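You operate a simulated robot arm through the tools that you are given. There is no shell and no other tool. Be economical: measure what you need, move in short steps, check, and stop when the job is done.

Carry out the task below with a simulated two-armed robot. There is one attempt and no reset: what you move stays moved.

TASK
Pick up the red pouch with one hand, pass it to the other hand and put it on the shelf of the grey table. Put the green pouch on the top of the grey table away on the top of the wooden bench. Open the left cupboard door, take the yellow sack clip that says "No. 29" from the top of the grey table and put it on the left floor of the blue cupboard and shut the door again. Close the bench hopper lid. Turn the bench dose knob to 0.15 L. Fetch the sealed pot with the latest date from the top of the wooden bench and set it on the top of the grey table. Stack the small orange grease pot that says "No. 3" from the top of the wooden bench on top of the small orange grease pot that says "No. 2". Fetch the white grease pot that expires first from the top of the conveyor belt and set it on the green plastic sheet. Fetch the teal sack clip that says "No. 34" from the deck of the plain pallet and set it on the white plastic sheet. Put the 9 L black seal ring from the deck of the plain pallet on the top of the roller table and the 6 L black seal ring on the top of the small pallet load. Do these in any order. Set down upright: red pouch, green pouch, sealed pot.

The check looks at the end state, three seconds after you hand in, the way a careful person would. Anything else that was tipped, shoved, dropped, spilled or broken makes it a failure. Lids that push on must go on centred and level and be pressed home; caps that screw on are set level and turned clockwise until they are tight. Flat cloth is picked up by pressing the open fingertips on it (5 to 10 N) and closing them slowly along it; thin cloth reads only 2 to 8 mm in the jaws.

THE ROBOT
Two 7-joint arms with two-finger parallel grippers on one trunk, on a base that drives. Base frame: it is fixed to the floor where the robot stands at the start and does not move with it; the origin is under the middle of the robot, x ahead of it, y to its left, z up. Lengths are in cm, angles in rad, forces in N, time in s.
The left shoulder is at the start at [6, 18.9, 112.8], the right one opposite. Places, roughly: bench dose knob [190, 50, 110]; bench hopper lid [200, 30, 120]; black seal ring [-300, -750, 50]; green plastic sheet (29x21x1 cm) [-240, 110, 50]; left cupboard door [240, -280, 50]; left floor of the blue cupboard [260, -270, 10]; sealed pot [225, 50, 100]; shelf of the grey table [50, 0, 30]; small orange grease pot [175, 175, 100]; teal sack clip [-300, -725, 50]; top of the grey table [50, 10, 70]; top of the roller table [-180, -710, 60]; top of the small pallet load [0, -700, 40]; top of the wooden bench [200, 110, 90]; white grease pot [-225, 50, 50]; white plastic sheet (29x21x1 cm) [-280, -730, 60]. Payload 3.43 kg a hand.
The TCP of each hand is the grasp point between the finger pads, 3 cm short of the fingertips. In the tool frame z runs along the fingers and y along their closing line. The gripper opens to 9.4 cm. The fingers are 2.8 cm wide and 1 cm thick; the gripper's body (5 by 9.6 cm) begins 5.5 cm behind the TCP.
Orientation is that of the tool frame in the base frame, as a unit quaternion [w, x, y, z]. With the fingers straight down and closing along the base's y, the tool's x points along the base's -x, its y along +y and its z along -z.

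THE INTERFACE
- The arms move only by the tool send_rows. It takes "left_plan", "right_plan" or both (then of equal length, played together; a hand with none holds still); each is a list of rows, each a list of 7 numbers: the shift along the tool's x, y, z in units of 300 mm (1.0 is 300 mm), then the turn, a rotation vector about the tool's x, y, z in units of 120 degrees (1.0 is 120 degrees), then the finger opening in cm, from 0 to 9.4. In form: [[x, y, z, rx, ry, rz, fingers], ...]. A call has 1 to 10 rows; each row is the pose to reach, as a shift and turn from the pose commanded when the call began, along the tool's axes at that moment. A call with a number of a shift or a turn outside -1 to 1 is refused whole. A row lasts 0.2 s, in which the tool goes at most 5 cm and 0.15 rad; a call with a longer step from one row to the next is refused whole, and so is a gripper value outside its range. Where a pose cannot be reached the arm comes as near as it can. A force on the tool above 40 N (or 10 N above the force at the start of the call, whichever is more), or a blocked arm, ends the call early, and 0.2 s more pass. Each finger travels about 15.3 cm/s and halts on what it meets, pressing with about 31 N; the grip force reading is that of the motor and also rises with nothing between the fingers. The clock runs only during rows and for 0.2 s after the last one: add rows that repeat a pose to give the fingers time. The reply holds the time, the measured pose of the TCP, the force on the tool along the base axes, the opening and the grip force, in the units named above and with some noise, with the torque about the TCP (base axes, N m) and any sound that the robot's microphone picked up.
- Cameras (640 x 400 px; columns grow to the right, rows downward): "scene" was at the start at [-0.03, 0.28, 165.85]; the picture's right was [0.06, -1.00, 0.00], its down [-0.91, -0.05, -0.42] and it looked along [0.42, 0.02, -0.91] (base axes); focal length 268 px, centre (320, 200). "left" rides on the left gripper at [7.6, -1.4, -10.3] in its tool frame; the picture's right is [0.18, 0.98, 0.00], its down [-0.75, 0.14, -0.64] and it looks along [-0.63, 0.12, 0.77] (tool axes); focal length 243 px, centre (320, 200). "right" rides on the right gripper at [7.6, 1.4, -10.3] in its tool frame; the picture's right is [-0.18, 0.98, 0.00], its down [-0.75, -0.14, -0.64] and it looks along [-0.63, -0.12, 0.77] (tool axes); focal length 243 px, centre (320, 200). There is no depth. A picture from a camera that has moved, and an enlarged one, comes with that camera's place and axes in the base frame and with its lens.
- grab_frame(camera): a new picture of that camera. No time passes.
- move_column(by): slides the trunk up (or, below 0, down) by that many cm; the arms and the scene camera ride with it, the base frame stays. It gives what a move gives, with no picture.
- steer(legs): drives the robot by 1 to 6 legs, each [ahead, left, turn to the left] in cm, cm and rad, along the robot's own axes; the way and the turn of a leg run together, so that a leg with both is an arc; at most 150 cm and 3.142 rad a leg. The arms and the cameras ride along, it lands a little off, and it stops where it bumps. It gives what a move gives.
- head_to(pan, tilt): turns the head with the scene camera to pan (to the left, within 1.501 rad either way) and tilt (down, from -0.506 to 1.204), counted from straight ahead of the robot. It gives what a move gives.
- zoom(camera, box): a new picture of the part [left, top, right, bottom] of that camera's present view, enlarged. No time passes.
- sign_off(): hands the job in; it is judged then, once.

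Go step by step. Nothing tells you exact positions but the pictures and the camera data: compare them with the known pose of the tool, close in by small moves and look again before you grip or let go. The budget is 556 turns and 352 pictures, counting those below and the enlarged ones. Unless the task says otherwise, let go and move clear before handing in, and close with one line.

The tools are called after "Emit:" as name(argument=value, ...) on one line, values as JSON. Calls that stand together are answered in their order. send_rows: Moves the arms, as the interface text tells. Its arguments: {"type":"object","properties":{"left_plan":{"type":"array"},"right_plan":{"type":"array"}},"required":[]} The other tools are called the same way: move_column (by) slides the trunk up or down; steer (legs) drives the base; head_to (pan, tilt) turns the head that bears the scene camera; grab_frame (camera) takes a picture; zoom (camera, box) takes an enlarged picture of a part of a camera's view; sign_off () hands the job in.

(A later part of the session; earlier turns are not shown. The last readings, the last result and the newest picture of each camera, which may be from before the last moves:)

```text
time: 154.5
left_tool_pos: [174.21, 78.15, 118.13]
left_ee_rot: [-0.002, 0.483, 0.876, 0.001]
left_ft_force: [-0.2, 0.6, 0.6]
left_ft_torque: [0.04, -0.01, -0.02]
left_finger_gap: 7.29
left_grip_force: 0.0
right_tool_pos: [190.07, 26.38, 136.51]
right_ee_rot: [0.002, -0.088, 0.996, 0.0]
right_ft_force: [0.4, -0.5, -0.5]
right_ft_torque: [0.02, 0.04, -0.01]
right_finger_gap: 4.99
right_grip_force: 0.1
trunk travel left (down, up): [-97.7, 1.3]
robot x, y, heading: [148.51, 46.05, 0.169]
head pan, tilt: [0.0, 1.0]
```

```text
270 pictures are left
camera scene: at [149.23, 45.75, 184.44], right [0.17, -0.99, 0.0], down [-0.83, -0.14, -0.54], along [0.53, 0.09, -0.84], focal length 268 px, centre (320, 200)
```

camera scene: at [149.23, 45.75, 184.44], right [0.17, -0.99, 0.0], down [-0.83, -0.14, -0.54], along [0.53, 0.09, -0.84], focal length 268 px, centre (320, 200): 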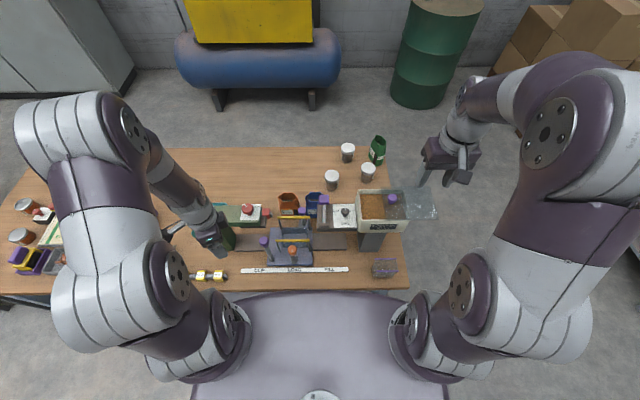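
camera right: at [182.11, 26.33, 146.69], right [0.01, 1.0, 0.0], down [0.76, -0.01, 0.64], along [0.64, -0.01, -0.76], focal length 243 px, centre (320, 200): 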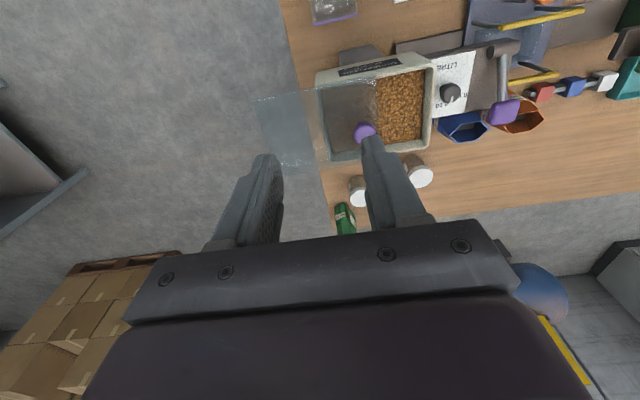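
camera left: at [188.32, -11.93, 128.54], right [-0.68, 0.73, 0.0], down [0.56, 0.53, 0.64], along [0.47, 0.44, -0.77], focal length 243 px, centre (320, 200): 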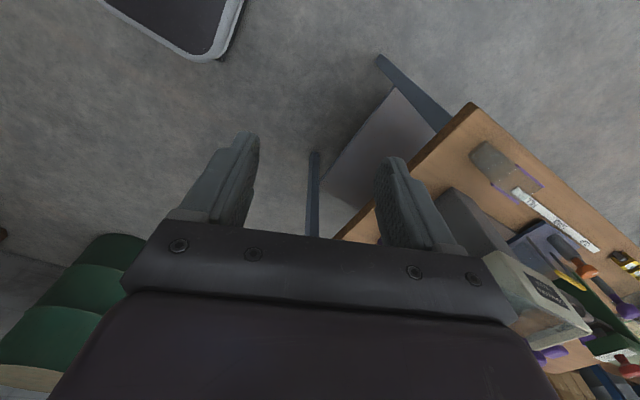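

I align over the handle and lower to z 127 to check.

Emit:
send_rows(right_plan=[[-0.07, 0.075, 0, 0, 0, 0, 5.5], [-0.145, 0.15, 0, 0, 0, 0, 5.5], [-0.145, 0.15, 0.13, 0, 0, 0, 5.5], [-0.145, 0.15, 0.26, 0, 0, 0, 5.5], [-0.145, 0.15, 0.32, 0, 0, 0, 5.5]])

Emit:
grab_frame(camera="right")

Emit:
zoom(camera="scene", box=[340, 140, 460, 240])

```text
time: 155.7
left_tool_pos: [174.28, 78.07, 118.16]
left_ee_rot: [-0.003, 0.483, 0.876, 0.0]
left_ft_force: [0.0, 0.3, -0.2]
left_ft_torque: [0.03, 0.03, 0.02]
left_finger_gap: 7.31
left_grip_force: 0.0
right_tool_pos: [193.52, 31.7, 127.48]
right_ee_rot: [0.002, -0.087, 0.996, 0.0]
right_ft_force: [0.5, -0.1, -0.6]
right_ft_torque: [-0.05, 0.0, 0.03]
right_finger_gap: 5.49
right_grip_force: 0.1
trunk travel left (down, up): [-97.7, 1.3]
robot x, y, heading: [148.19, 45.31, 0.173]
head pan, tilt: [0.0, 1.0]
```

```text
269 pictures are left
camera right: at [185.66, 31.69, 137.66], right [0.01, 1.0, 0.0], down [0.76, -0.01, 0.65], along [0.65, -0.01, -0.76], focal length 243 px, centre (320, 200)
```

right: 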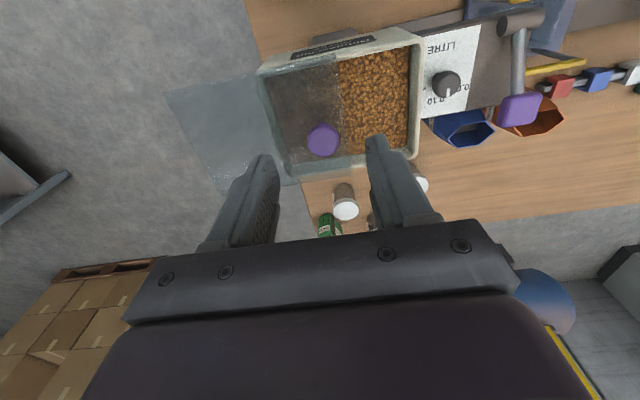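

```text
4.00 times, centred on (400, 190) of scene
camera zoom: at [149.1, 45.79, 184.44], right [0.17, -0.99, 0.0], down [-0.83, -0.14, -0.54], along [0.53, 0.09, -0.84], focal length 1072 px, centre (0, 240)
```

zoom: 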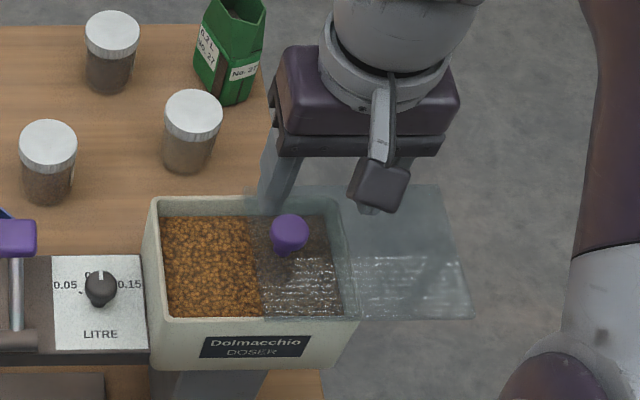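

Aligned. I lower 4.8 cm and close gently on the handle.

Emit:
send_rows(right_plan=[[-0.013, 0, 0.08, 0, 0, 0, 5.5], [-0.013, 0, 0.15, 0, 0, 0, 5.5], [-0.013, 0, 0.15, 0, 0, 0, 4], [-0.013, 0, 0.15, 0, 0, 0, 3], [-0.013, 0, 0.15, 0, 0, 0, 2], [-0.013, 0, 0.15, 0, 0, 0, 1.5]])

Emit:
grab_frame(camera="right")

```text
time: 157.1
left_tool_pos: [174.2, 78.17, 118.13]
left_ee_rot: [-0.002, 0.483, 0.876, 0.001]
left_ft_force: [-0.4, -0.3, -0.9]
left_ft_torque: [-0.04, 0.01, -0.04]
left_finger_gap: 7.31
left_grip_force: 0.1
right_tool_pos: [193.83, 31.66, 123.03]
right_ee_rot: [0.003, -0.088, 0.996, 0.0]
right_ft_force: [0.1, 0.7, 0.1]
right_ft_torque: [-0.03, 0.01, -0.06]
right_finger_gap: 1.49
right_grip_force: 0.1
trunk travel left (down, up): [-97.7, 1.3]
robot x, y, heading: [148.08, 45.52, 0.171]
head pan, tilt: [0.0, 1.0]
```

```text
267 pictures are left
camera right: at [185.81, 31.6, 133.18], right [0.01, 1.0, 0.0], down [0.76, -0.01, 0.65], along [0.65, -0.01, -0.76], focal length 243 px, centre (320, 200)
```

right: 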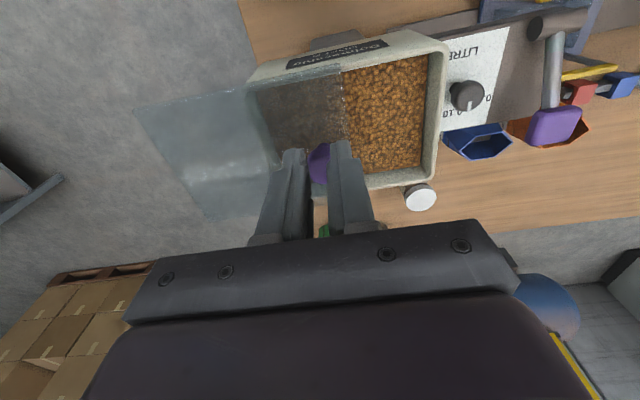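

The handle is lower and further, near (195.6, 31.8, 118). I reopen, shift and lower.

Emit:
send_rows(right_plan=[[0, 0, -0.05, 0, 0, 0, 3.5], [-0.028, -0.007, -0.05, 0, 0, 0, 5.5], [-0.056, -0.007, -0.05, 0, 0, 0, 5.5], [-0.056, -0.007, 0.03, 0, 0, 0, 5.5], [-0.056, -0.007, 0.085, 0, 0, 0, 5.5], [-0.056, -0.007, 0.085, 0, 0, 0, 5.5]])

Emit:
grab_frame(camera="right")

```text
time: 158.5
left_tool_pos: [174.23, 78.06, 118.26]
left_ee_rot: [-0.003, 0.482, 0.876, 0.001]
left_ft_force: [0.4, 0.6, -0.8]
left_ft_torque: [-0.03, 0.02, 0.03]
left_finger_gap: 7.26
left_grip_force: 0.1
right_tool_pos: [195.28, 31.74, 120.21]
right_ee_rot: [0.003, -0.088, 0.996, 0.001]
right_ft_force: [-0.5, 0.5, 0.7]
right_ft_torque: [0.01, 0.01, -0.03]
right_finger_gap: 5.51
right_grip_force: 0.1
trunk travel left (down, up): [-97.7, 1.3]
robot x, y, heading: [148.07, 45.4, 0.178]
head pan, tilt: [0.0, 1.0]
```

```text
266 pictures are left
camera right: at [187.37, 31.63, 130.4], right [0.01, 1.0, 0.0], down [0.76, -0.01, 0.65], along [0.65, -0.01, -0.76], focal length 243 px, centre (320, 200)
```

right: 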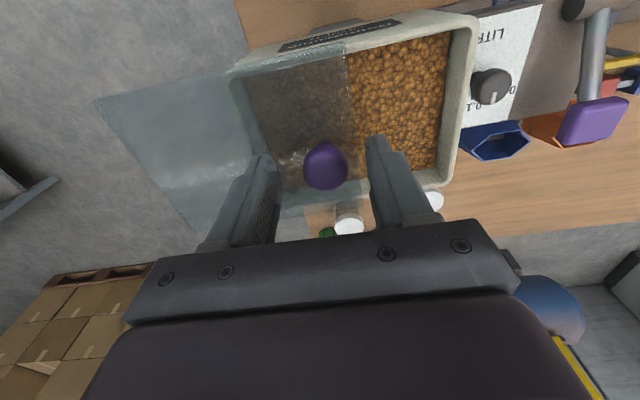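

Emit:
send_rows(right_plan=[[0, 0.008, 0.01, 0, 0, 0, 4.5], [0, 0.008, 0.015, 0, 0, 0, 3.5], [0, 0.008, 0.015, 0, 0, 0, 2.5], [0, 0.008, 0.015, 0, 0, 0, 1.8], [0, 0.008, 0.015, 0, 0, 0, 1.8]])

Emit:
grab_frame(camera="right")

```text
time: 159.7
left_tool_pos: [174.2, 78.19, 118.2]
left_ee_rot: [-0.002, 0.483, 0.876, 0.001]
left_ft_force: [-0.6, -0.3, 0.6]
left_ft_torque: [0.0, -0.01, -0.02]
left_finger_gap: 7.32
left_grip_force: 0.0
right_tool_pos: [195.29, 32.14, 119.66]
right_ee_rot: [0.004, -0.087, 0.996, 0.0]
right_ft_force: [1.1, 0.3, 0.5]
right_ft_torque: [0.02, 0.05, -0.02]
right_finger_gap: 2.72
right_grip_force: 44.7
trunk travel left (down, up): [-97.7, 1.3]
robot x, y, heading: [148.12, 45.72, 0.171]
head pan, tilt: [0.0, 1.0]
```

```text
265 pictures are left
camera right: at [187.43, 31.97, 129.91], right [0.01, 1.0, 0.0], down [0.76, -0.01, 0.65], along [0.65, -0.01, -0.76], focal length 243 px, centre (320, 200)
```

right: 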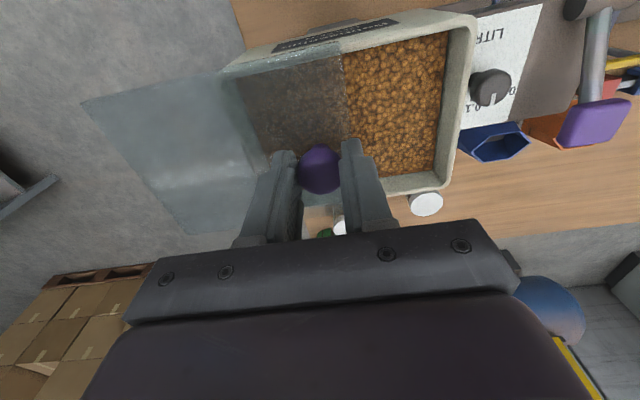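

Handle gripped (2.7 cm). I slide it left (+y of tool).

Emit:
send_rows(right_plan=[[0, 0.03, 0, 0, 0, 0, 1.8], [0, 0.06, 0, 0, 0, 0, 1.8], [0, 0.09, 0, 0, 0, 0, 1.8], [0, 0.12, 0, 0, 0, 0, 1.8], [0, 0.15, 0, 0, 0, 0, 1.8], [0, 0.18, 0, 0, 0, 0, 1.8]])

Emit:
grab_frame(camera="right")

```text
time: 161.1
left_tool_pos: [174.14, 78.13, 118.1]
left_ee_rot: [-0.003, 0.482, 0.876, 0.002]
left_ft_force: [0.5, -0.1, 0.3]
left_ft_torque: [0.0, -0.01, -0.01]
left_finger_gap: 7.31
left_grip_force: 0.0
right_tool_pos: [194.28, 37.43, 119.72]
right_ee_rot: [0.003, -0.087, 0.996, 0.0]
right_ft_force: [0.6, -0.1, 0.2]
right_ft_torque: [0.11, -1.09, -0.03]
right_finger_gap: 2.71
right_grip_force: 44.6
trunk travel left (down, up): [-97.7, 1.3]
robot x, y, heading: [147.81, 45.41, 0.17]
head pan, tilt: [0.0, 1.0]
```

```text
264 pictures are left
camera right: at [186.42, 37.33, 129.91], right [0.01, 1.0, 0.0], down [0.76, -0.01, 0.65], along [0.65, -0.01, -0.76], focal length 243 px, centre (320, 200)
```

right: 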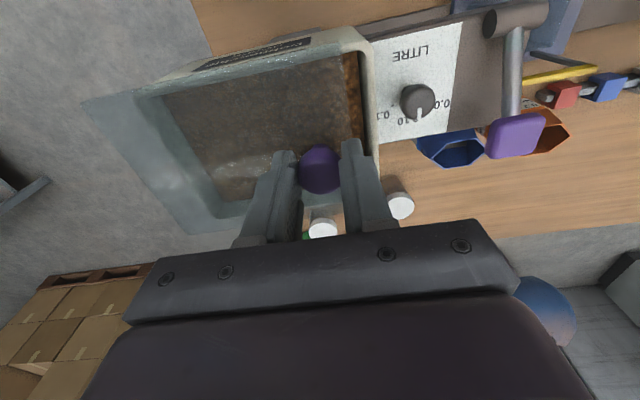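

Almost closed; I continue until it stops.

Emit:
send_rows(right_plan=[[0, 0.02, 0, 0, 0, 0, 1.8], [0, 0.035, 0, 0, 0, 0, 1.8], [0, 0.05, 0, 0, 0, 0, 1.8], [0, 0.065, 0, 0, 0, 0, 1.8], [0, 0.08, 0, 0, 0, 0, 1.8]])

Emit:
grab_frame(camera="right")

```text
time: 162.3
left_tool_pos: [174.22, 77.87, 118.32]
left_ee_rot: [-0.002, 0.482, 0.876, 0.002]
left_ft_force: [0.2, -1.4, -0.8]
left_ft_torque: [0.02, 0.02, 0.0]
left_finger_gap: 7.29
left_grip_force: 0.1
right_tool_pos: [194.02, 39.48, 119.63]
right_ee_rot: [0.002, -0.088, 0.996, 0.001]
right_ft_force: [0.9, -9.5, 1.6]
right_ft_torque: [0.18, -0.23, -0.01]
right_finger_gap: 2.74
right_grip_force: 45.2
trunk travel left (down, up): [-97.7, 1.3]
robot x, y, heading: [148.06, 45.47, 0.174]
head pan, tilt: [0.0, 1.0]
```

```text
263 pictures are left
camera right: at [186.06, 39.38, 129.92], right [0.01, 1.0, 0.0], down [0.76, -0.01, 0.64], along [0.64, -0.01, -0.76], focal length 243 px, centre (320, 200)
```

right: 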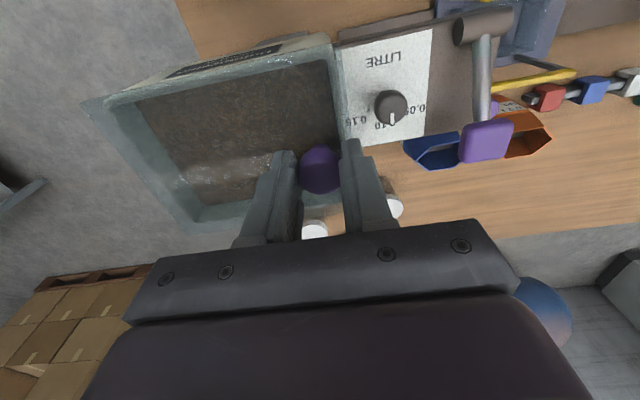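

The lid is shut against its stop. I release and rise, then view the knob.

Emit:
send_rows(right_plan=[[0, 0, 0, 0, 0, 0, 3.5], [0, 0, 0, 0, 0, 0, 5], [0, 0, -0.06, 0, 0, 0, 5], [0, 0, -0.2, 0, 0, 0, 5], [0, 0.12, -0.25, 0, 0, 0, 5], [0, 0.24, -0.25, 0, 0, 0, 5]])

Emit:
grab_frame(camera="right")

Emit:
zoom(camera="scene", box=[310, 180, 430, 260])

```text
time: 163.7
left_tool_pos: [174.34, 78.35, 118.1]
left_ee_rot: [-0.002, 0.482, 0.876, 0.0]
left_ft_force: [-0.2, 0.3, 0.1]
left_ft_torque: [-0.02, 0.03, -0.02]
left_finger_gap: 7.32
left_grip_force: 0.0
right_tool_pos: [192.68, 46.95, 127.03]
right_ee_rot: [0.001, -0.086, 0.996, -0.001]
right_ft_force: [0.0, 0.0, 0.5]
right_ft_torque: [-0.03, 0.03, 0.03]
right_finger_gap: 5.0
right_grip_force: 0.2
trunk travel left (down, up): [-97.7, 1.3]
robot x, y, heading: [148.51, 45.45, 0.168]
head pan, tilt: [0.0, 1.0]
```

```text
262 pictures are left
camera right: at [184.84, 46.95, 137.33], right [0.01, 1.0, 0.0], down [0.76, -0.01, 0.65], along [0.65, -0.01, -0.76], focal length 243 px, centre (320, 200)
```

right: 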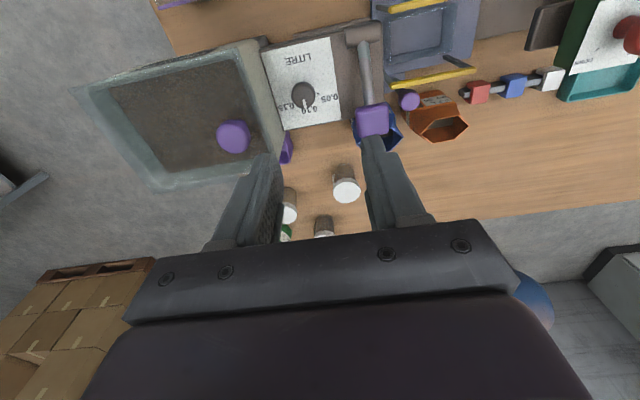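

```text
5.00 times, centred on (370, 220) of scene
camera zoom: at [149.06, 45.98, 184.44], right [0.17, -0.99, 0.0], down [-0.83, -0.14, -0.54], along [0.53, 0.09, -0.84], focal length 1340 px, centre (70, 100)
```

zoom: 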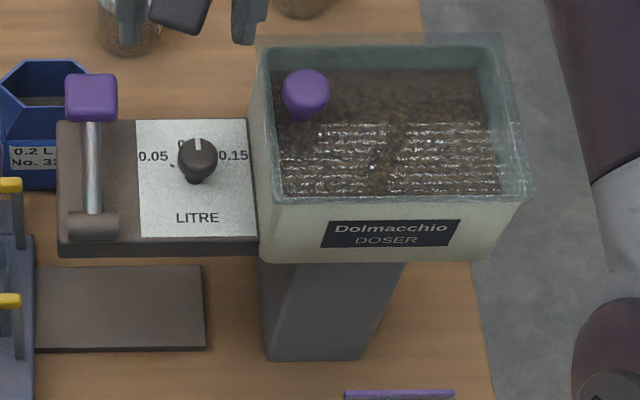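

Lid closed. Knob top is at (193.5, 45, 109.4), tight beside the hopper, so I'll use the left hand tilted to the left. First retract the right hand and shift the robot right.

Emit:
send_rows(right_plan=[[0, 0, -0.12, 0, 0, 0, 5], [0.07, -0.08, -0.2, 0, 0, 0, 5], [0.17, -0.19, -0.24, 0, 0, 0, 5], [0.27, -0.3, -0.24, 0, 0, 0, 5], [0.37, -0.41, -0.24, 0, 0, 0, 5], [0.48, -0.53, -0.24, 0, 0, 0, 5], [0.6, -0.64, -0.24, 0, 0, 0, 5]], left_plan=[[0, 0, -0.1, 0, 0, -0.0625, 6], [0, 0, -0.2, 0, 0, -0.0625, 6], [0, 0, -0.3, 0, 0, -0.0625, 6], [0, 0, -0.35, 0, 0, -0.0625, 6], [0, 0, -0.35, 0, 0, -0.0625, 6], [0, 0, -0.35, 0, 0, -0.0625, 6], [0, 0, -0.35, 0, 0, -0.0625, 6]])

Emit:
steer(legs=[[0, -15, 0]])

```text
time: 165.3
left_tool_pos: [174.19, 78.13, 128.64]
left_ee_rot: [-0.002, 0.424, 0.906, 0.001]
left_ft_force: [0.0, -0.1, 0.5]
left_ft_torque: [0.0, -0.04, 0.0]
left_finger_gap: 5.98
left_grip_force: 0.1
right_tool_pos: [178.33, 25.02, 134.37]
right_ee_rot: [0.004, -0.087, 0.996, 0.0]
right_ft_force: [-0.7, -1.1, -1.1]
right_ft_torque: [0.04, -0.04, 0.0]
right_finger_gap: 4.99
right_grip_force: 0.1
trunk travel left (down, up): [-97.7, 1.3]
robot x, y, heading: [148.47, 45.69, 0.174]
head pan, tilt: [0.0, 1.0]
```

```text
time: 166.7
left_tool_pos: [176.92, 63.47, 128.52]
left_ee_rot: [-0.001, 0.424, 0.906, 0.0]
left_ft_force: [0.4, 0.3, -0.2]
left_ft_torque: [-0.04, 0.01, 0.0]
left_finger_gap: 6.0
left_grip_force: 0.0
right_tool_pos: [181.03, 10.35, 134.41]
right_ee_rot: [0.003, -0.087, 0.996, -0.001]
right_ft_force: [0.5, -0.2, 0.2]
right_ft_torque: [-0.02, 0.01, 0.02]
right_finger_gap: 5.02
right_grip_force: 0.0
trunk travel left (down, up): [-97.7, 1.3]
robot x, y, heading: [150.64, 30.56, 0.172]
head pan, tilt: [0.0, 1.0]
```

I bring the left hand over the knob, high, with the fingers closing along the bench depth.

Emit:
send_rows(left_plan=[[-0.13, 0.014, 0, 0, 0, 0.042, 5], [-0.26, 0.028, 0, 0, 0, 0.084, 5], [-0.39, 0.042, 0, 0, 0, 0.126, 5], [-0.52, 0.056, 0, 0, 0, 0.168, 5], [-0.65, 0.07, 0, 0, 0, 0.21, 5], [-0.741, 0.08, 0, 0, 0, 0.251, 5]])

Emit:
send_rows(left_plan=[[0, 0, 0.1, 0, -0.05, 0, 4.6], [0, 0, 0.2, 0, -0.1, 0, 4.6], [0, 0, 0.25, 0, -0.15, 0, 4.6]])

Emit:
grab_frame(camera="left")

Emit:
zoom(camera="scene", box=[240, 150, 380, 250])

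```text
time: 168.1
left_tool_pos: [193.4, 47.47, 128.43]
left_ee_rot: [-0.003, 0.646, 0.764, 0.002]
left_ft_force: [0.5, -0.6, -0.1]
left_ft_torque: [0.02, 0.01, -0.02]
left_finger_gap: 5.02
left_grip_force: 0.0
right_tool_pos: [181.16, 9.92, 134.15]
right_ee_rot: [0.002, -0.086, 0.996, 0.001]
right_ft_force: [0.8, 0.5, 0.3]
right_ft_torque: [0.0, 0.05, 0.0]
right_finger_gap: 5.0
right_grip_force: 0.0
trunk travel left (down, up): [-97.7, 1.3]
robot x, y, heading: [150.78, 30.43, 0.168]
head pan, tilt: [0.0, 1.0]
```

```text
time: 168.8
left_tool_pos: [193.03, 47.67, 120.87]
left_ee_rot: [0.118, 0.637, 0.755, -0.1]
left_ft_force: [-0.4, 0.8, 0.2]
left_ft_torque: [0.01, 0.01, -0.01]
left_finger_gap: 4.59
left_grip_force: 0.1
right_tool_pos: [181.09, 10.16, 134.32]
right_ee_rot: [0.003, -0.086, 0.996, 0.0]
right_ft_force: [0.1, -0.6, 1.7]
right_ft_torque: [-0.01, 0.0, -0.04]
right_finger_gap: 5.01
right_grip_force: 0.0
trunk travel left (down, up): [-97.7, 1.3]
robot x, y, heading: [150.64, 30.75, 0.174]
head pan, tilt: [0.0, 1.0]
```

```text
260 pictures are left
camera left: at [189.99, 57.65, 128.38], right [0.94, 0.34, -0.06], down [0.23, -0.49, 0.84], along [0.26, -0.8, -0.54], focal length 243 px, centre (320, 200)
```

left: 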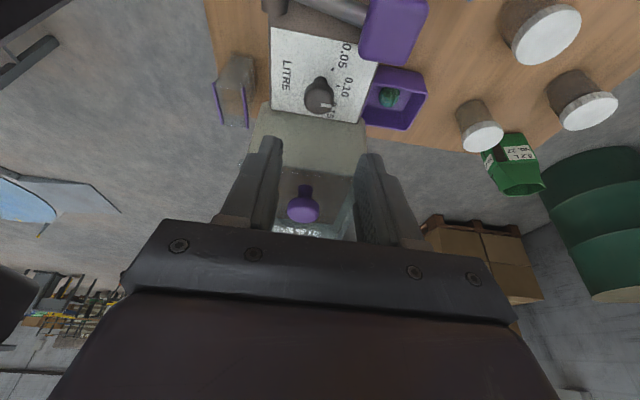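

```text
4.00 times, centred on (310, 200) of scene
camera zoom: at [151.54, 30.72, 184.44], right [0.17, -0.99, 0.0], down [-0.83, -0.14, -0.54], along [0.53, 0.09, -0.84], focal length 1072 px, centre (360, 200)
```

zoom: 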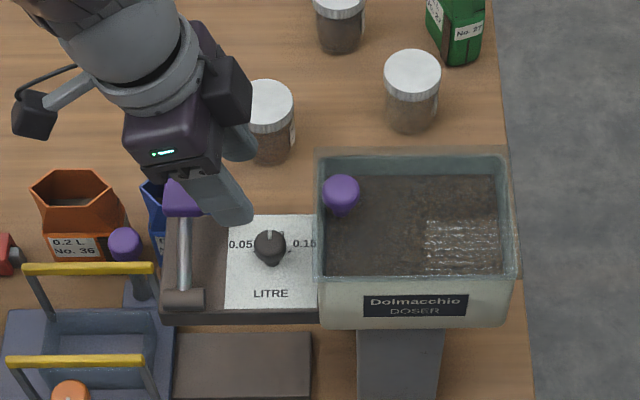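

Good: knob at (193.5, 45). I descend along the tool axis to 3 cm short and look.

Emit:
send_rows(left_plan=[[0.02, 0, 0.08, 0, 0, 0, 5], [0.04, 0, 0.16, 0, 0, 0, 5], [0.04, 0, 0.245, 0, 0, 0, 5]])

Emit:
grab_frame(camera="left")

Emit:
zoom(camera="scene", box=[240, 150, 380, 250])

```text
time: 169.7
left_tool_pos: [193.23, 46.48, 113.72]
left_ee_rot: [0.117, 0.638, 0.755, -0.101]
left_ft_force: [-0.1, -0.3, -0.4]
left_ft_torque: [-0.03, 0.04, 0.01]
left_finger_gap: 4.97
left_grip_force: 0.0
right_tool_pos: [181.1, 10.1, 134.3]
right_ee_rot: [0.003, -0.086, 0.996, 0.0]
right_ft_force: [-0.3, -0.1, -0.2]
right_ft_torque: [-0.06, -0.01, 0.01]
right_finger_gap: 4.98
right_grip_force: 0.1
trunk travel left (down, up): [-97.7, 1.3]
robot x, y, heading: [150.82, 30.38, 0.17]
head pan, tilt: [0.0, 1.0]
```

```text
258 pictures are left
camera left: at [190.11, 56.55, 121.19], right [0.94, 0.34, -0.06], down [0.23, -0.49, 0.84], along [0.26, -0.8, -0.54], focal length 243 px, centre (320, 200)
```

left: 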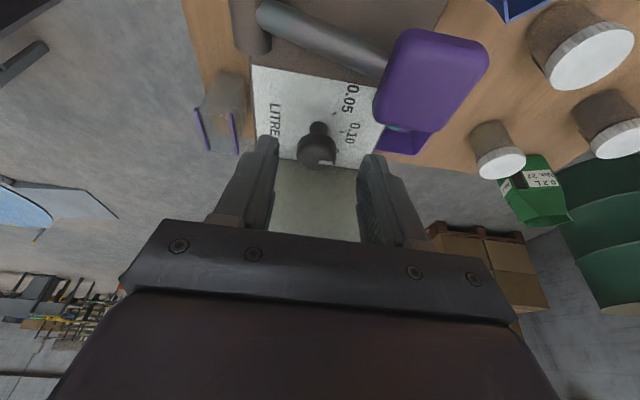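

```text
4.00 times, centred on (310, 200) of scene
camera zoom: at [151.57, 30.63, 184.44], right [0.17, -0.99, 0.0], down [-0.83, -0.14, -0.54], along [0.53, 0.09, -0.84], focal length 1072 px, centre (360, 200)
```

zoom: 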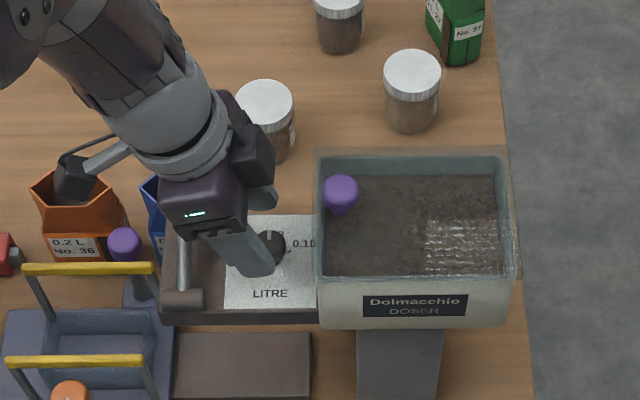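

Emit:
send_rows(left_plan=[[0, 0, 0.05, 0, 0, 0, 5], [0, 0, 0.1, 0, 0, 0, 5], [0, 0, 0.1, 0, 0, 0, 5]])

Emit:
grab_frame(camera="left")

Emit:
zoom(camera="scene", box=[270, 170, 340, 230])

```text
time: 170.4
left_tool_pos: [193.24, 45.72, 110.94]
left_ee_rot: [0.119, 0.637, 0.755, -0.1]
left_ft_force: [-0.6, 1.1, 2.1]
left_ft_torque: [0.08, -0.05, -0.02]
left_finger_gap: 5.02
left_grip_force: 0.9
right_tool_pos: [181.05, 10.08, 134.39]
right_ee_rot: [0.003, -0.086, 0.996, 0.002]
right_ft_force: [0.3, 0.2, 0.0]
right_ft_torque: [-0.04, -0.02, -0.01]
right_finger_gap: 5.02
right_grip_force: 0.1
trunk travel left (down, up): [-97.7, 1.3]
robot x, y, heading: [150.74, 30.19, 0.173]
head pan, tilt: [0.0, 1.0]
```

```text
256 pictures are left
camera left: at [190.14, 55.79, 118.38], right [0.94, 0.34, -0.06], down [0.23, -0.49, 0.84], along [0.26, -0.8, -0.54], focal length 243 px, centre (320, 200)
```

left: 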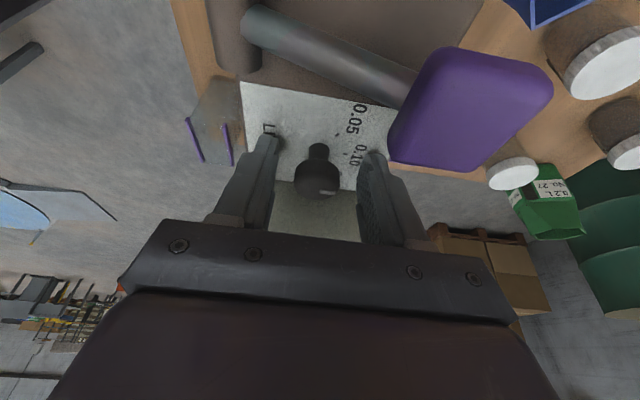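

```text
6.67 times, centred on (305, 200) of scene
camera zoom: at [151.49, 30.67, 184.44], right [0.17, -0.99, 0.0], down [-0.83, -0.14, -0.54], along [0.53, 0.09, -0.84], focal length 1786 px, centre (420, 200)
```

zoom: 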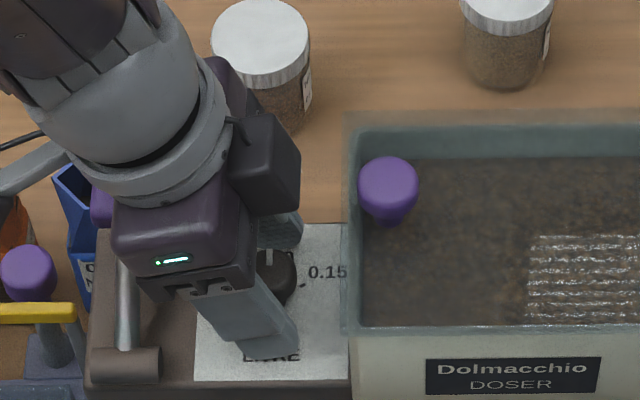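

The knob sits near the TCP already; I raise 1 cm along the tool and close.

Emit:
send_rows(left_plan=[[0, 0, -0.033, 0, 0, 0, 5], [0, 0, -0.033, 0, 0, 0, 4], [0, 0, -0.033, 0, 0, 0, 3], [0, 0, -0.033, 0, 0, 0, 2.2], [0, 0, -0.033, 0, 0, 0, 1.8], [0, 0, -0.033, 0, 0, 0, 1.8]])

Emit:
grab_frame(camera="left")

```text
time: 171.8
left_tool_pos: [193.12, 45.95, 111.68]
left_ee_rot: [0.117, 0.637, 0.755, -0.101]
left_ft_force: [-3.9, -0.9, -4.1]
left_ft_torque: [-0.48, -0.12, -0.06]
left_finger_gap: 2.56
left_grip_force: 45.3
right_tool_pos: [181.1, 9.93, 134.26]
right_ee_rot: [0.003, -0.086, 0.996, 0.0]
right_ft_force: [0.1, -0.4, -0.7]
right_ft_torque: [-0.01, -0.04, 0.01]
right_finger_gap: 4.98
right_grip_force: 0.1
trunk travel left (down, up): [-97.7, 1.3]
robot x, y, heading: [150.84, 30.75, 0.171]
head pan, tilt: [0.0, 1.0]
```

```text
254 pictures are left
camera left: at [189.98, 55.99, 119.23], right [0.94, 0.34, -0.06], down [0.23, -0.49, 0.84], along [0.26, -0.8, -0.54], focal length 243 px, centre (320, 200)
```

left: 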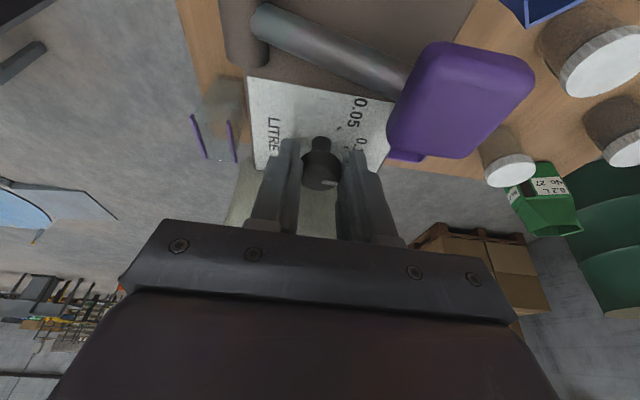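

Gripped (2.6 cm). I turn clockwise 30° about the vertical.

Emit:
send_rows(left_plan=[[0, 0, 0, 0.019, 0, 0.06, 1.8], [0, 0, 0, 0.039, 0, 0.119, 1.8], [0, 0, 0, 0.058, 0, 0.178, 1.8], [0, 0, 0, 0.077, 0, 0.238, 1.8], [0, 0, 0, 0.077, 0, 0.238, 1.8]])

Emit:
grab_frame(camera="left")

Emit:
zoom(camera="scene", box=[270, 170, 340, 230])

```text
time: 173.1
left_tool_pos: [193.55, 45.94, 111.78]
left_ee_rot: [0.087, 0.811, 0.564, -0.128]
left_ft_force: [7.0, 4.4, 2.2]
left_ft_torque: [0.56, -0.28, 0.03]
left_finger_gap: 2.54
left_grip_force: 45.4
right_tool_pos: [181.23, 10.19, 134.28]
right_ee_rot: [0.002, -0.086, 0.996, 0.0]
right_ft_force: [-0.5, -0.1, -0.3]
right_ft_torque: [0.04, 0.0, 0.02]
right_finger_gap: 4.98
right_grip_force: 0.1
trunk travel left (down, up): [-97.7, 1.3]
robot x, y, heading: [150.83, 30.29, 0.172]
head pan, tilt: [0.0, 1.0]
```

```text
253 pictures are left
camera left: at [195.8, 56.19, 119.22], right [0.98, -0.18, -0.06], down [-0.05, -0.54, 0.84], along [-0.18, -0.82, -0.54], focal length 243 px, centre (320, 200)
```

left: 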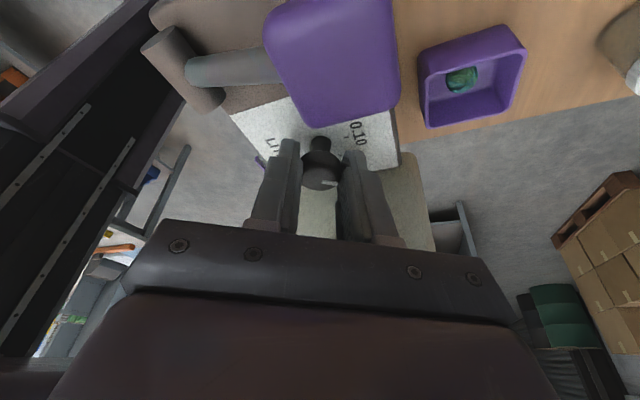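

```text
6.67 times, centred on (305, 200) of scene
camera zoom: at [151.74, 30.8, 184.45], right [0.17, -0.99, 0.0], down [-0.83, -0.14, -0.54], along [0.53, 0.09, -0.84], focal length 1786 px, centre (420, 200)
```

zoom: 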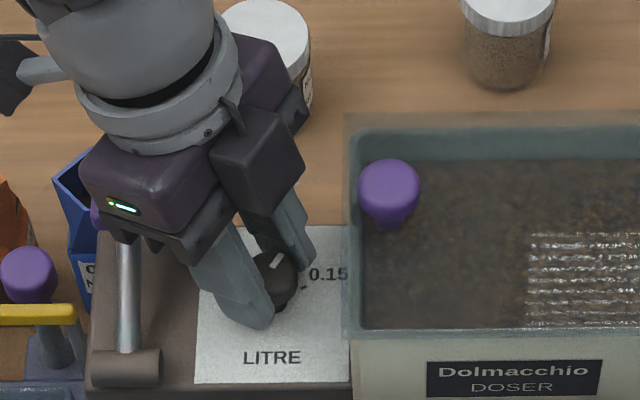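

Turned 30° and there is still clearance; I turn another 30° in the same grip.

Emit:
send_rows(left_plan=[[0, 0, 0, 0.019, 0, 0.06, 1.8], [0, 0, 0, 0.039, 0, 0.119, 1.8], [0, 0, 0, 0.058, 0, 0.178, 1.8], [0, 0, 0, 0.077, 0, 0.238, 1.8], [0, 0, 0, 0.077, 0, 0.238, 1.8]])

Emit:
zoom(camera="scene", box=[270, 170, 340, 230])

```text
time: 174.2
left_tool_pos: [193.77, 45.67, 111.68]
left_ee_rot: [0.051, 0.93, 0.335, -0.146]
left_ft_force: [26.2, -8.5, 16.7]
left_ft_torque: [-1.05, -0.08, 0.38]
left_finger_gap: 2.56
left_grip_force: 44.7
right_tool_pos: [181.66, 9.89, 134.18]
right_ee_rot: [0.001, -0.086, 0.996, 0.001]
right_ft_force: [-0.2, 0.0, -0.1]
right_ft_torque: [-0.04, 0.01, -0.04]
right_finger_gap: 5.01
right_grip_force: 0.1
trunk travel left (down, up): [-97.7, 1.3]
robot x, y, heading: [150.55, 30.62, 0.168]
head pan, tilt: [0.0, 1.0]
```

```text
6.67 times, centred on (305, 200) of scene
camera zoom: at [152.16, 30.38, 184.45], right [0.17, -0.99, 0.0], down [-0.83, -0.14, -0.54], along [0.53, 0.09, -0.84], focal length 1786 px, centre (420, 200)
```

zoom: 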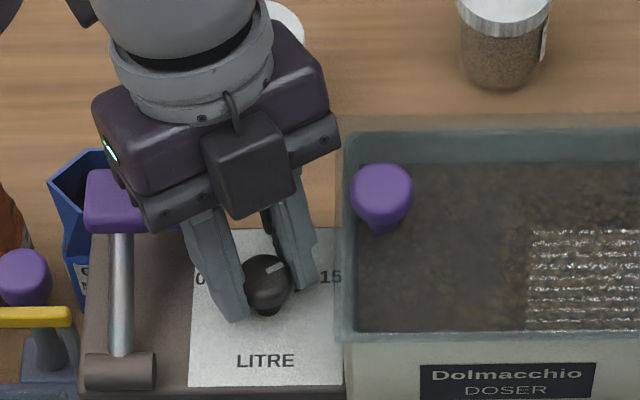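

Pointer is now about 60° toward 0.15. I open slightly and retreat along the tool axis.

Emit:
send_rows(left_plan=[[0, 0, 0, 0, 0, 0, 3.2], [0, 0, -0.01, 0, 0, 0, 3.6], [0, 0, -0.08, 0, 0, 0, 3.6], [0, 0, -0.2, 0, 0, 0, 3.6], [0, 0, -0.33, 0, 0, 0, 3.6], [0, 0, -0.45, 0, 0, 0, 3.6]])

Emit:
zoom(camera="scene", box=[270, 170, 340, 230])

```text
time: 175.7
left_tool_pos: [194.03, 47.95, 121.52]
left_ee_rot: [0.051, 0.929, 0.335, -0.148]
left_ft_force: [-0.3, 0.1, -0.1]
left_ft_torque: [-0.01, 0.0, 0.03]
left_finger_gap: 3.61
left_grip_force: 0.0
left hand out of reach, approached as far as the arm can: row 5, 6
right_tool_pos: [180.94, 10.03, 134.3]
right_ee_rot: [0.004, -0.087, 0.996, 0.001]
right_ft_force: [0.1, -0.2, 0.7]
right_ft_torque: [-0.02, 0.01, -0.05]
right_finger_gap: 4.99
right_grip_force: 0.1
trunk travel left (down, up): [-97.7, 1.3]
robot x, y, heading: [150.5, 30.56, 0.169]
head pan, tilt: [0.0, 1.0]
```

```text
6.67 times, centred on (305, 200) of scene
camera zoom: at [151.4, 30.66, 184.44], right [0.17, -0.99, 0.0], down [-0.83, -0.14, -0.54], along [0.53, 0.09, -0.84], focal length 1786 px, centre (420, 200)
```

zoom: 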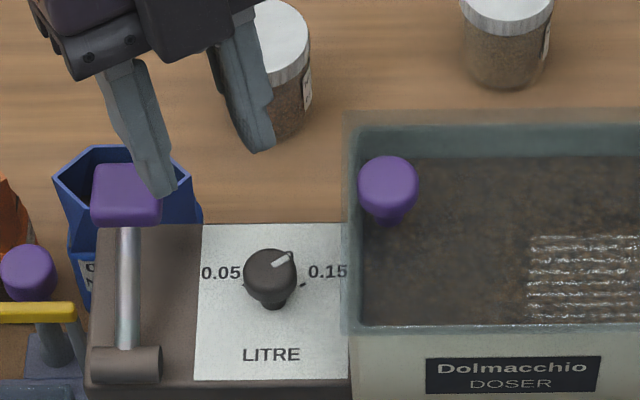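

Emit:
zoom(camera="scene", box=[288, 190, 312, 210])

Emit:
grab_frame(camera="left")

```text
16.00 times, centred on (300, 200) of scene
camera zoom: at [151.4, 30.66, 184.44], right [0.17, -0.99, 0.0], down [-0.83, -0.14, -0.54], along [0.53, 0.09, -0.84], focal length 4286 px, centre (640, 200)
```

zoom: 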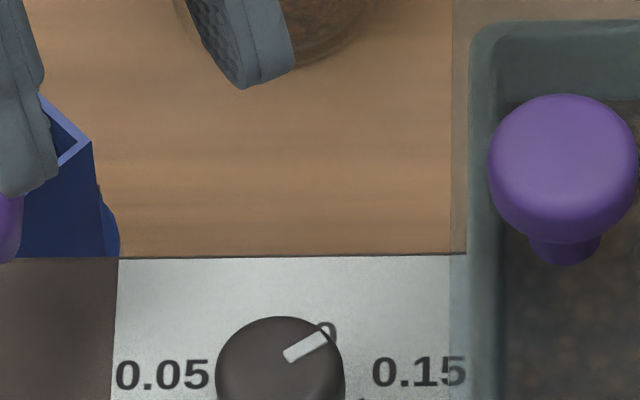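

```text
248 pictures are left
camera left: at [201.29, 55.7, 128.96], right [0.76, -0.65, -0.06], down [-0.31, -0.44, 0.84], along [-0.57, -0.62, -0.53], focal length 243 px, centre (320, 200)
```

left: 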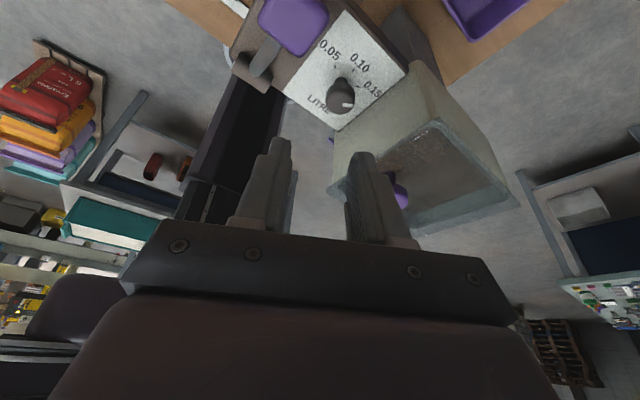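

Emit:
zoom(camera="left", box=[300, 30, 400, 130])

Emit:
zoom(camera="scene", box=[286, 200, 314, 224])

```text
4.00 times, centred on (350, 80) of left
camera zoom: at [201.29, 55.7, 128.96], right [0.76, -0.65, -0.06], down [-0.31, -0.44, 0.84], along [-0.57, -0.62, -0.53], focal length 970 px, centre (200, 680)
```

zoom: 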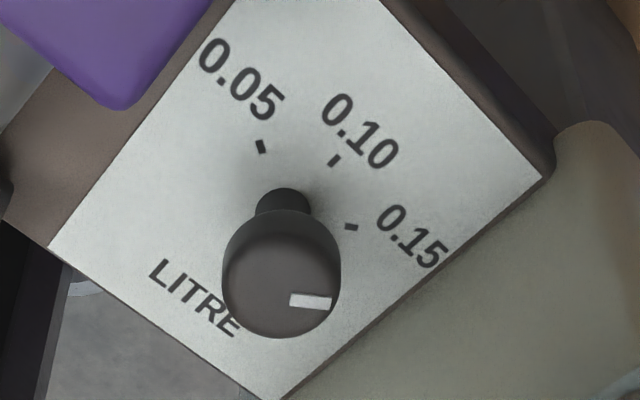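

```text
16.00 times, centred on (300, 212) of scene
camera zoom: at [151.4, 30.66, 184.44], right [0.17, -0.99, 0.0], down [-0.83, -0.14, -0.54], along [0.53, 0.09, -0.84], focal length 4286 px, centre (640, 8)
```

zoom: 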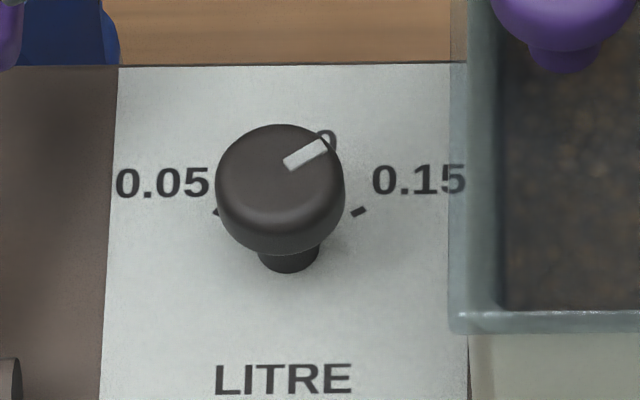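

The pointer is parallel to the 0.15 tick – knob done. Next the grease pots at the left end. I retract the left arm and level it, then strafe left.

Emit:
send_rows(left_plan=[[-0.025, -0.132, -0.03, 0, 0.05, 0, 5], [-0.05, -0.264, -0.04, 0, 0.1, 0, 5], [-0.075, -0.396, -0.055, 0, 0.15, 0, 5], [-0.1, -0.528, -0.055, 0, 0.15, 0, 5], [-0.125, -0.66, -0.055, 0, 0.15, 0, 5], [-0.147, -0.793, -0.055, 0, 0.15, 0, 5]])

Emit:
send_rows(left_plan=[[0, 0, -0.05, 0, 0, -0.07, 6], [0, 0, -0.08, 0, 0, -0.14, 6], [0, 0, -0.08, 0, 0, -0.21, 6], [0, 0, -0.08, 0, 0, -0.28, 6], [0, 0, -0.08, 0, 0, -0.35, 6], [0, 0, -0.08, 0, 0, -0.42, 6], [0, 0, -0.08, 0, 0, -0.49, 6], [0, 0, -0.08, 0, 0, -0.56, 6], [0, 0, -0.08, 0, 0, -0.63, 6], [0, 0, -0.08, 0, 0, -0.7, 6]])

Emit:
steer(legs=[[-20, 0, 0], [0, 110, 0]])

Emit:
head_to(pan=0.3, tilt=0.8)

Emit:
grab_frame(camera="scene")

```text
time: 177.1
left_tool_pos: [176.2, 63.53, 124.43]
left_ee_rot: [-0.001, 0.941, 0.339, 0.001]
left_ft_force: [-0.6, -0.5, 0.2]
left_ft_torque: [0.0, -0.02, 0.04]
left_finger_gap: 5.02
left_grip_force: 0.0
right_tool_pos: [180.89, 10.06, 134.29]
right_ee_rot: [0.004, -0.086, 0.996, 0.0]
right_ft_force: [1.0, 0.4, 0.1]
right_ft_torque: [-0.03, 0.03, 0.02]
right_finger_gap: 5.02
right_grip_force: 0.0
trunk travel left (down, up): [-97.7, 1.3]
robot x, y, heading: [150.25, 30.38, 0.169]
head pan, tilt: [0.0, 1.0]
```

```text
time: 179.2
left_tool_pos: [176.23, 63.82, 126.97]
left_ee_rot: [-0.001, 0.471, 0.882, 0.0]
left_ft_force: [0.0, 0.0, 0.3]
left_ft_torque: [0.0, -0.04, -0.02]
left_finger_gap: 5.98
left_grip_force: 0.1
right_tool_pos: [181.08, 9.98, 134.18]
right_ee_rot: [0.003, -0.086, 0.996, 0.0]
right_ft_force: [-0.2, -0.2, -0.5]
right_ft_torque: [0.01, 0.04, 0.02]
right_finger_gap: 5.04
right_grip_force: 0.2
trunk travel left (down, up): [-97.7, 1.3]
robot x, y, heading: [150.62, 30.79, 0.168]
head pan, tilt: [0.0, 1.0]
```

```text
time: 186.2
left_tool_pos: [137.9, 171.8, 126.9]
left_ee_rot: [-0.001, 0.472, 0.882, 0.002]
left_ft_force: [-0.5, -0.1, -0.7]
left_ft_torque: [-0.02, -0.03, -0.01]
left_finger_gap: 5.98
left_grip_force: 0.0
right_tool_pos: [142.6, 118.01, 134.31]
right_ee_rot: [0.002, -0.087, 0.996, 0.0]
right_ft_force: [0.0, 0.1, 0.5]
right_ft_torque: [-0.03, 0.0, 0.04]
right_finger_gap: 5.01
right_grip_force: 0.0
trunk travel left (down, up): [-97.7, 1.3]
robot x, y, heading: [112.18, 138.86, 0.172]
head pan, tilt: [0.0, 1.0]
```

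```text
time: 187.0
left_tool_pos: [137.8, 171.86, 126.97]
left_ee_rot: [-0.001, 0.473, 0.881, 0.001]
left_ft_force: [-0.3, 0.5, -0.1]
left_ft_torque: [0.0, 0.03, 0.0]
left_finger_gap: 5.98
left_grip_force: 0.1
right_tool_pos: [142.67, 118.05, 134.27]
right_ee_rot: [0.003, -0.086, 0.996, 0.0]
right_ft_force: [0.1, -0.8, -0.2]
right_ft_torque: [0.01, 0.02, -0.03]
right_finger_gap: 4.99
right_grip_force: 0.0
trunk travel left (down, up): [-97.7, 1.3]
robot x, y, heading: [112.47, 138.33, 0.166]
head pan, tilt: [0.3, 0.799]
```

```text
245 pictures are left
camera scene: at [113.42, 141.16, 185.95], right [0.45, -0.89, 0.0], down [-0.64, -0.32, -0.7], along [0.62, 0.31, -0.72], focal length 268 px, centre (320, 200)
```

scene: 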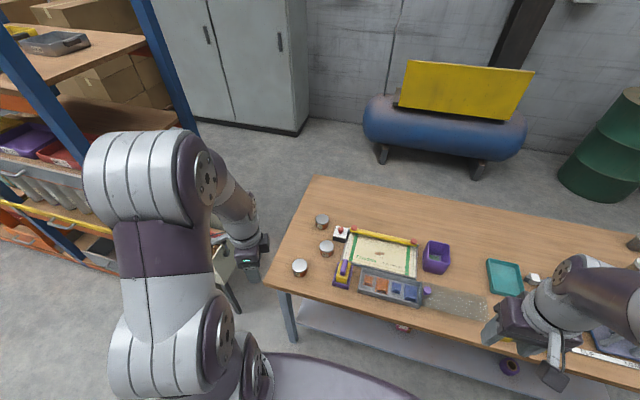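

Emit:
zoom(camera="scene", box=[270, 190, 430, 310])

Emit:
zoom(camera="scene", box=[285, 205, 345, 285])

```text
3.33 times, centred on (350, 250) of scene
camera zoom: at [113.42, 141.16, 185.95], right [0.45, -0.89, 0.0], down [-0.64, -0.32, -0.7], along [0.62, 0.31, -0.72], focal length 893 px, centre (220, 33)
```

zoom: 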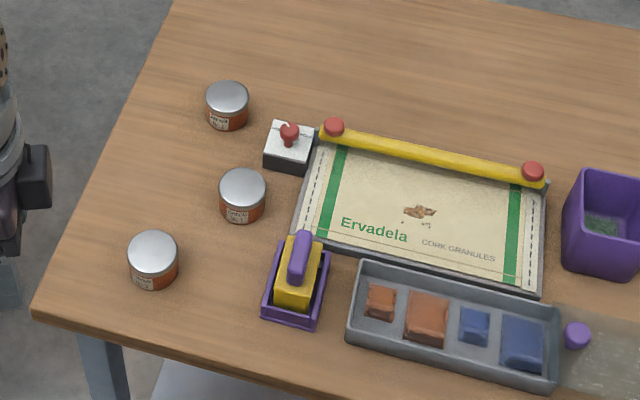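

```text
5.00 times, centred on (315, 245) of scene
camera zoom: at [113.42, 141.16, 185.95], right [0.45, -0.89, 0.0], down [-0.64, -0.32, -0.7], along [0.62, 0.31, -0.72], focal length 1340 px, centre (345, -25)
```

zoom: 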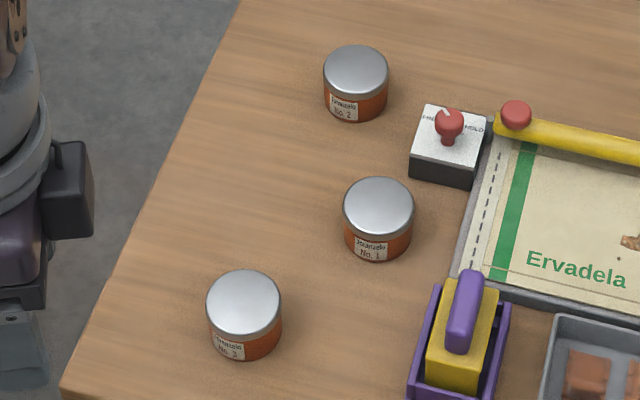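

Emit:
zoom(camera="scene", box=[314, 210, 332, 232])

Emit:
zoom(camera="scene", box=[290, 255, 312, 280])

Emit:
zoom(camera="scene", box=[315, 238, 337, 260])

```text
16.00 times, centred on (323, 221) of scene
camera zoom: at [113.42, 141.16, 185.95], right [0.45, -0.89, 0.0], down [-0.64, -0.32, -0.7], along [0.62, 0.31, -0.72], focal length 4286 px, centre (272, -136)
```

zoom: 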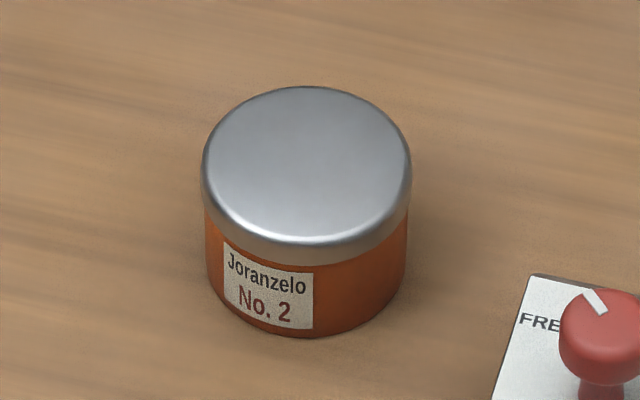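

```text
16.00 times, centred on (301, 268) of scene
camera zoom: at [113.42, 141.16, 185.95], right [0.45, -0.89, 0.0], down [-0.64, -0.32, -0.7], along [0.62, 0.31, -0.72], focal length 4286 px, centre (624, -880)
```

zoom: 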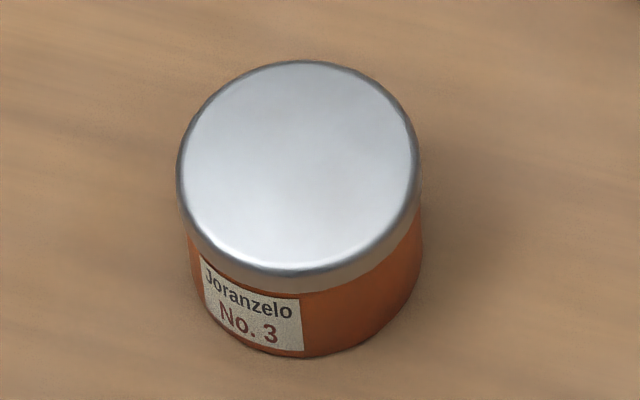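

```text
16.00 times, centred on (326, 249) of scene
camera zoom: at [113.42, 141.16, 185.95], right [0.45, -0.89, 0.0], down [-0.64, -0.32, -0.7], along [0.62, 0.31, -0.72], focal length 4286 px, centre (224, -584)
```

zoom: 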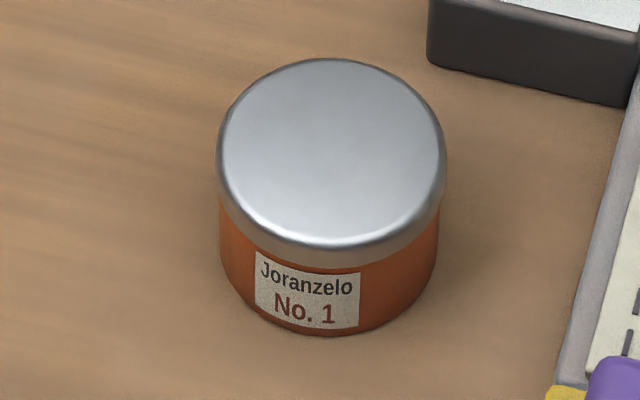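

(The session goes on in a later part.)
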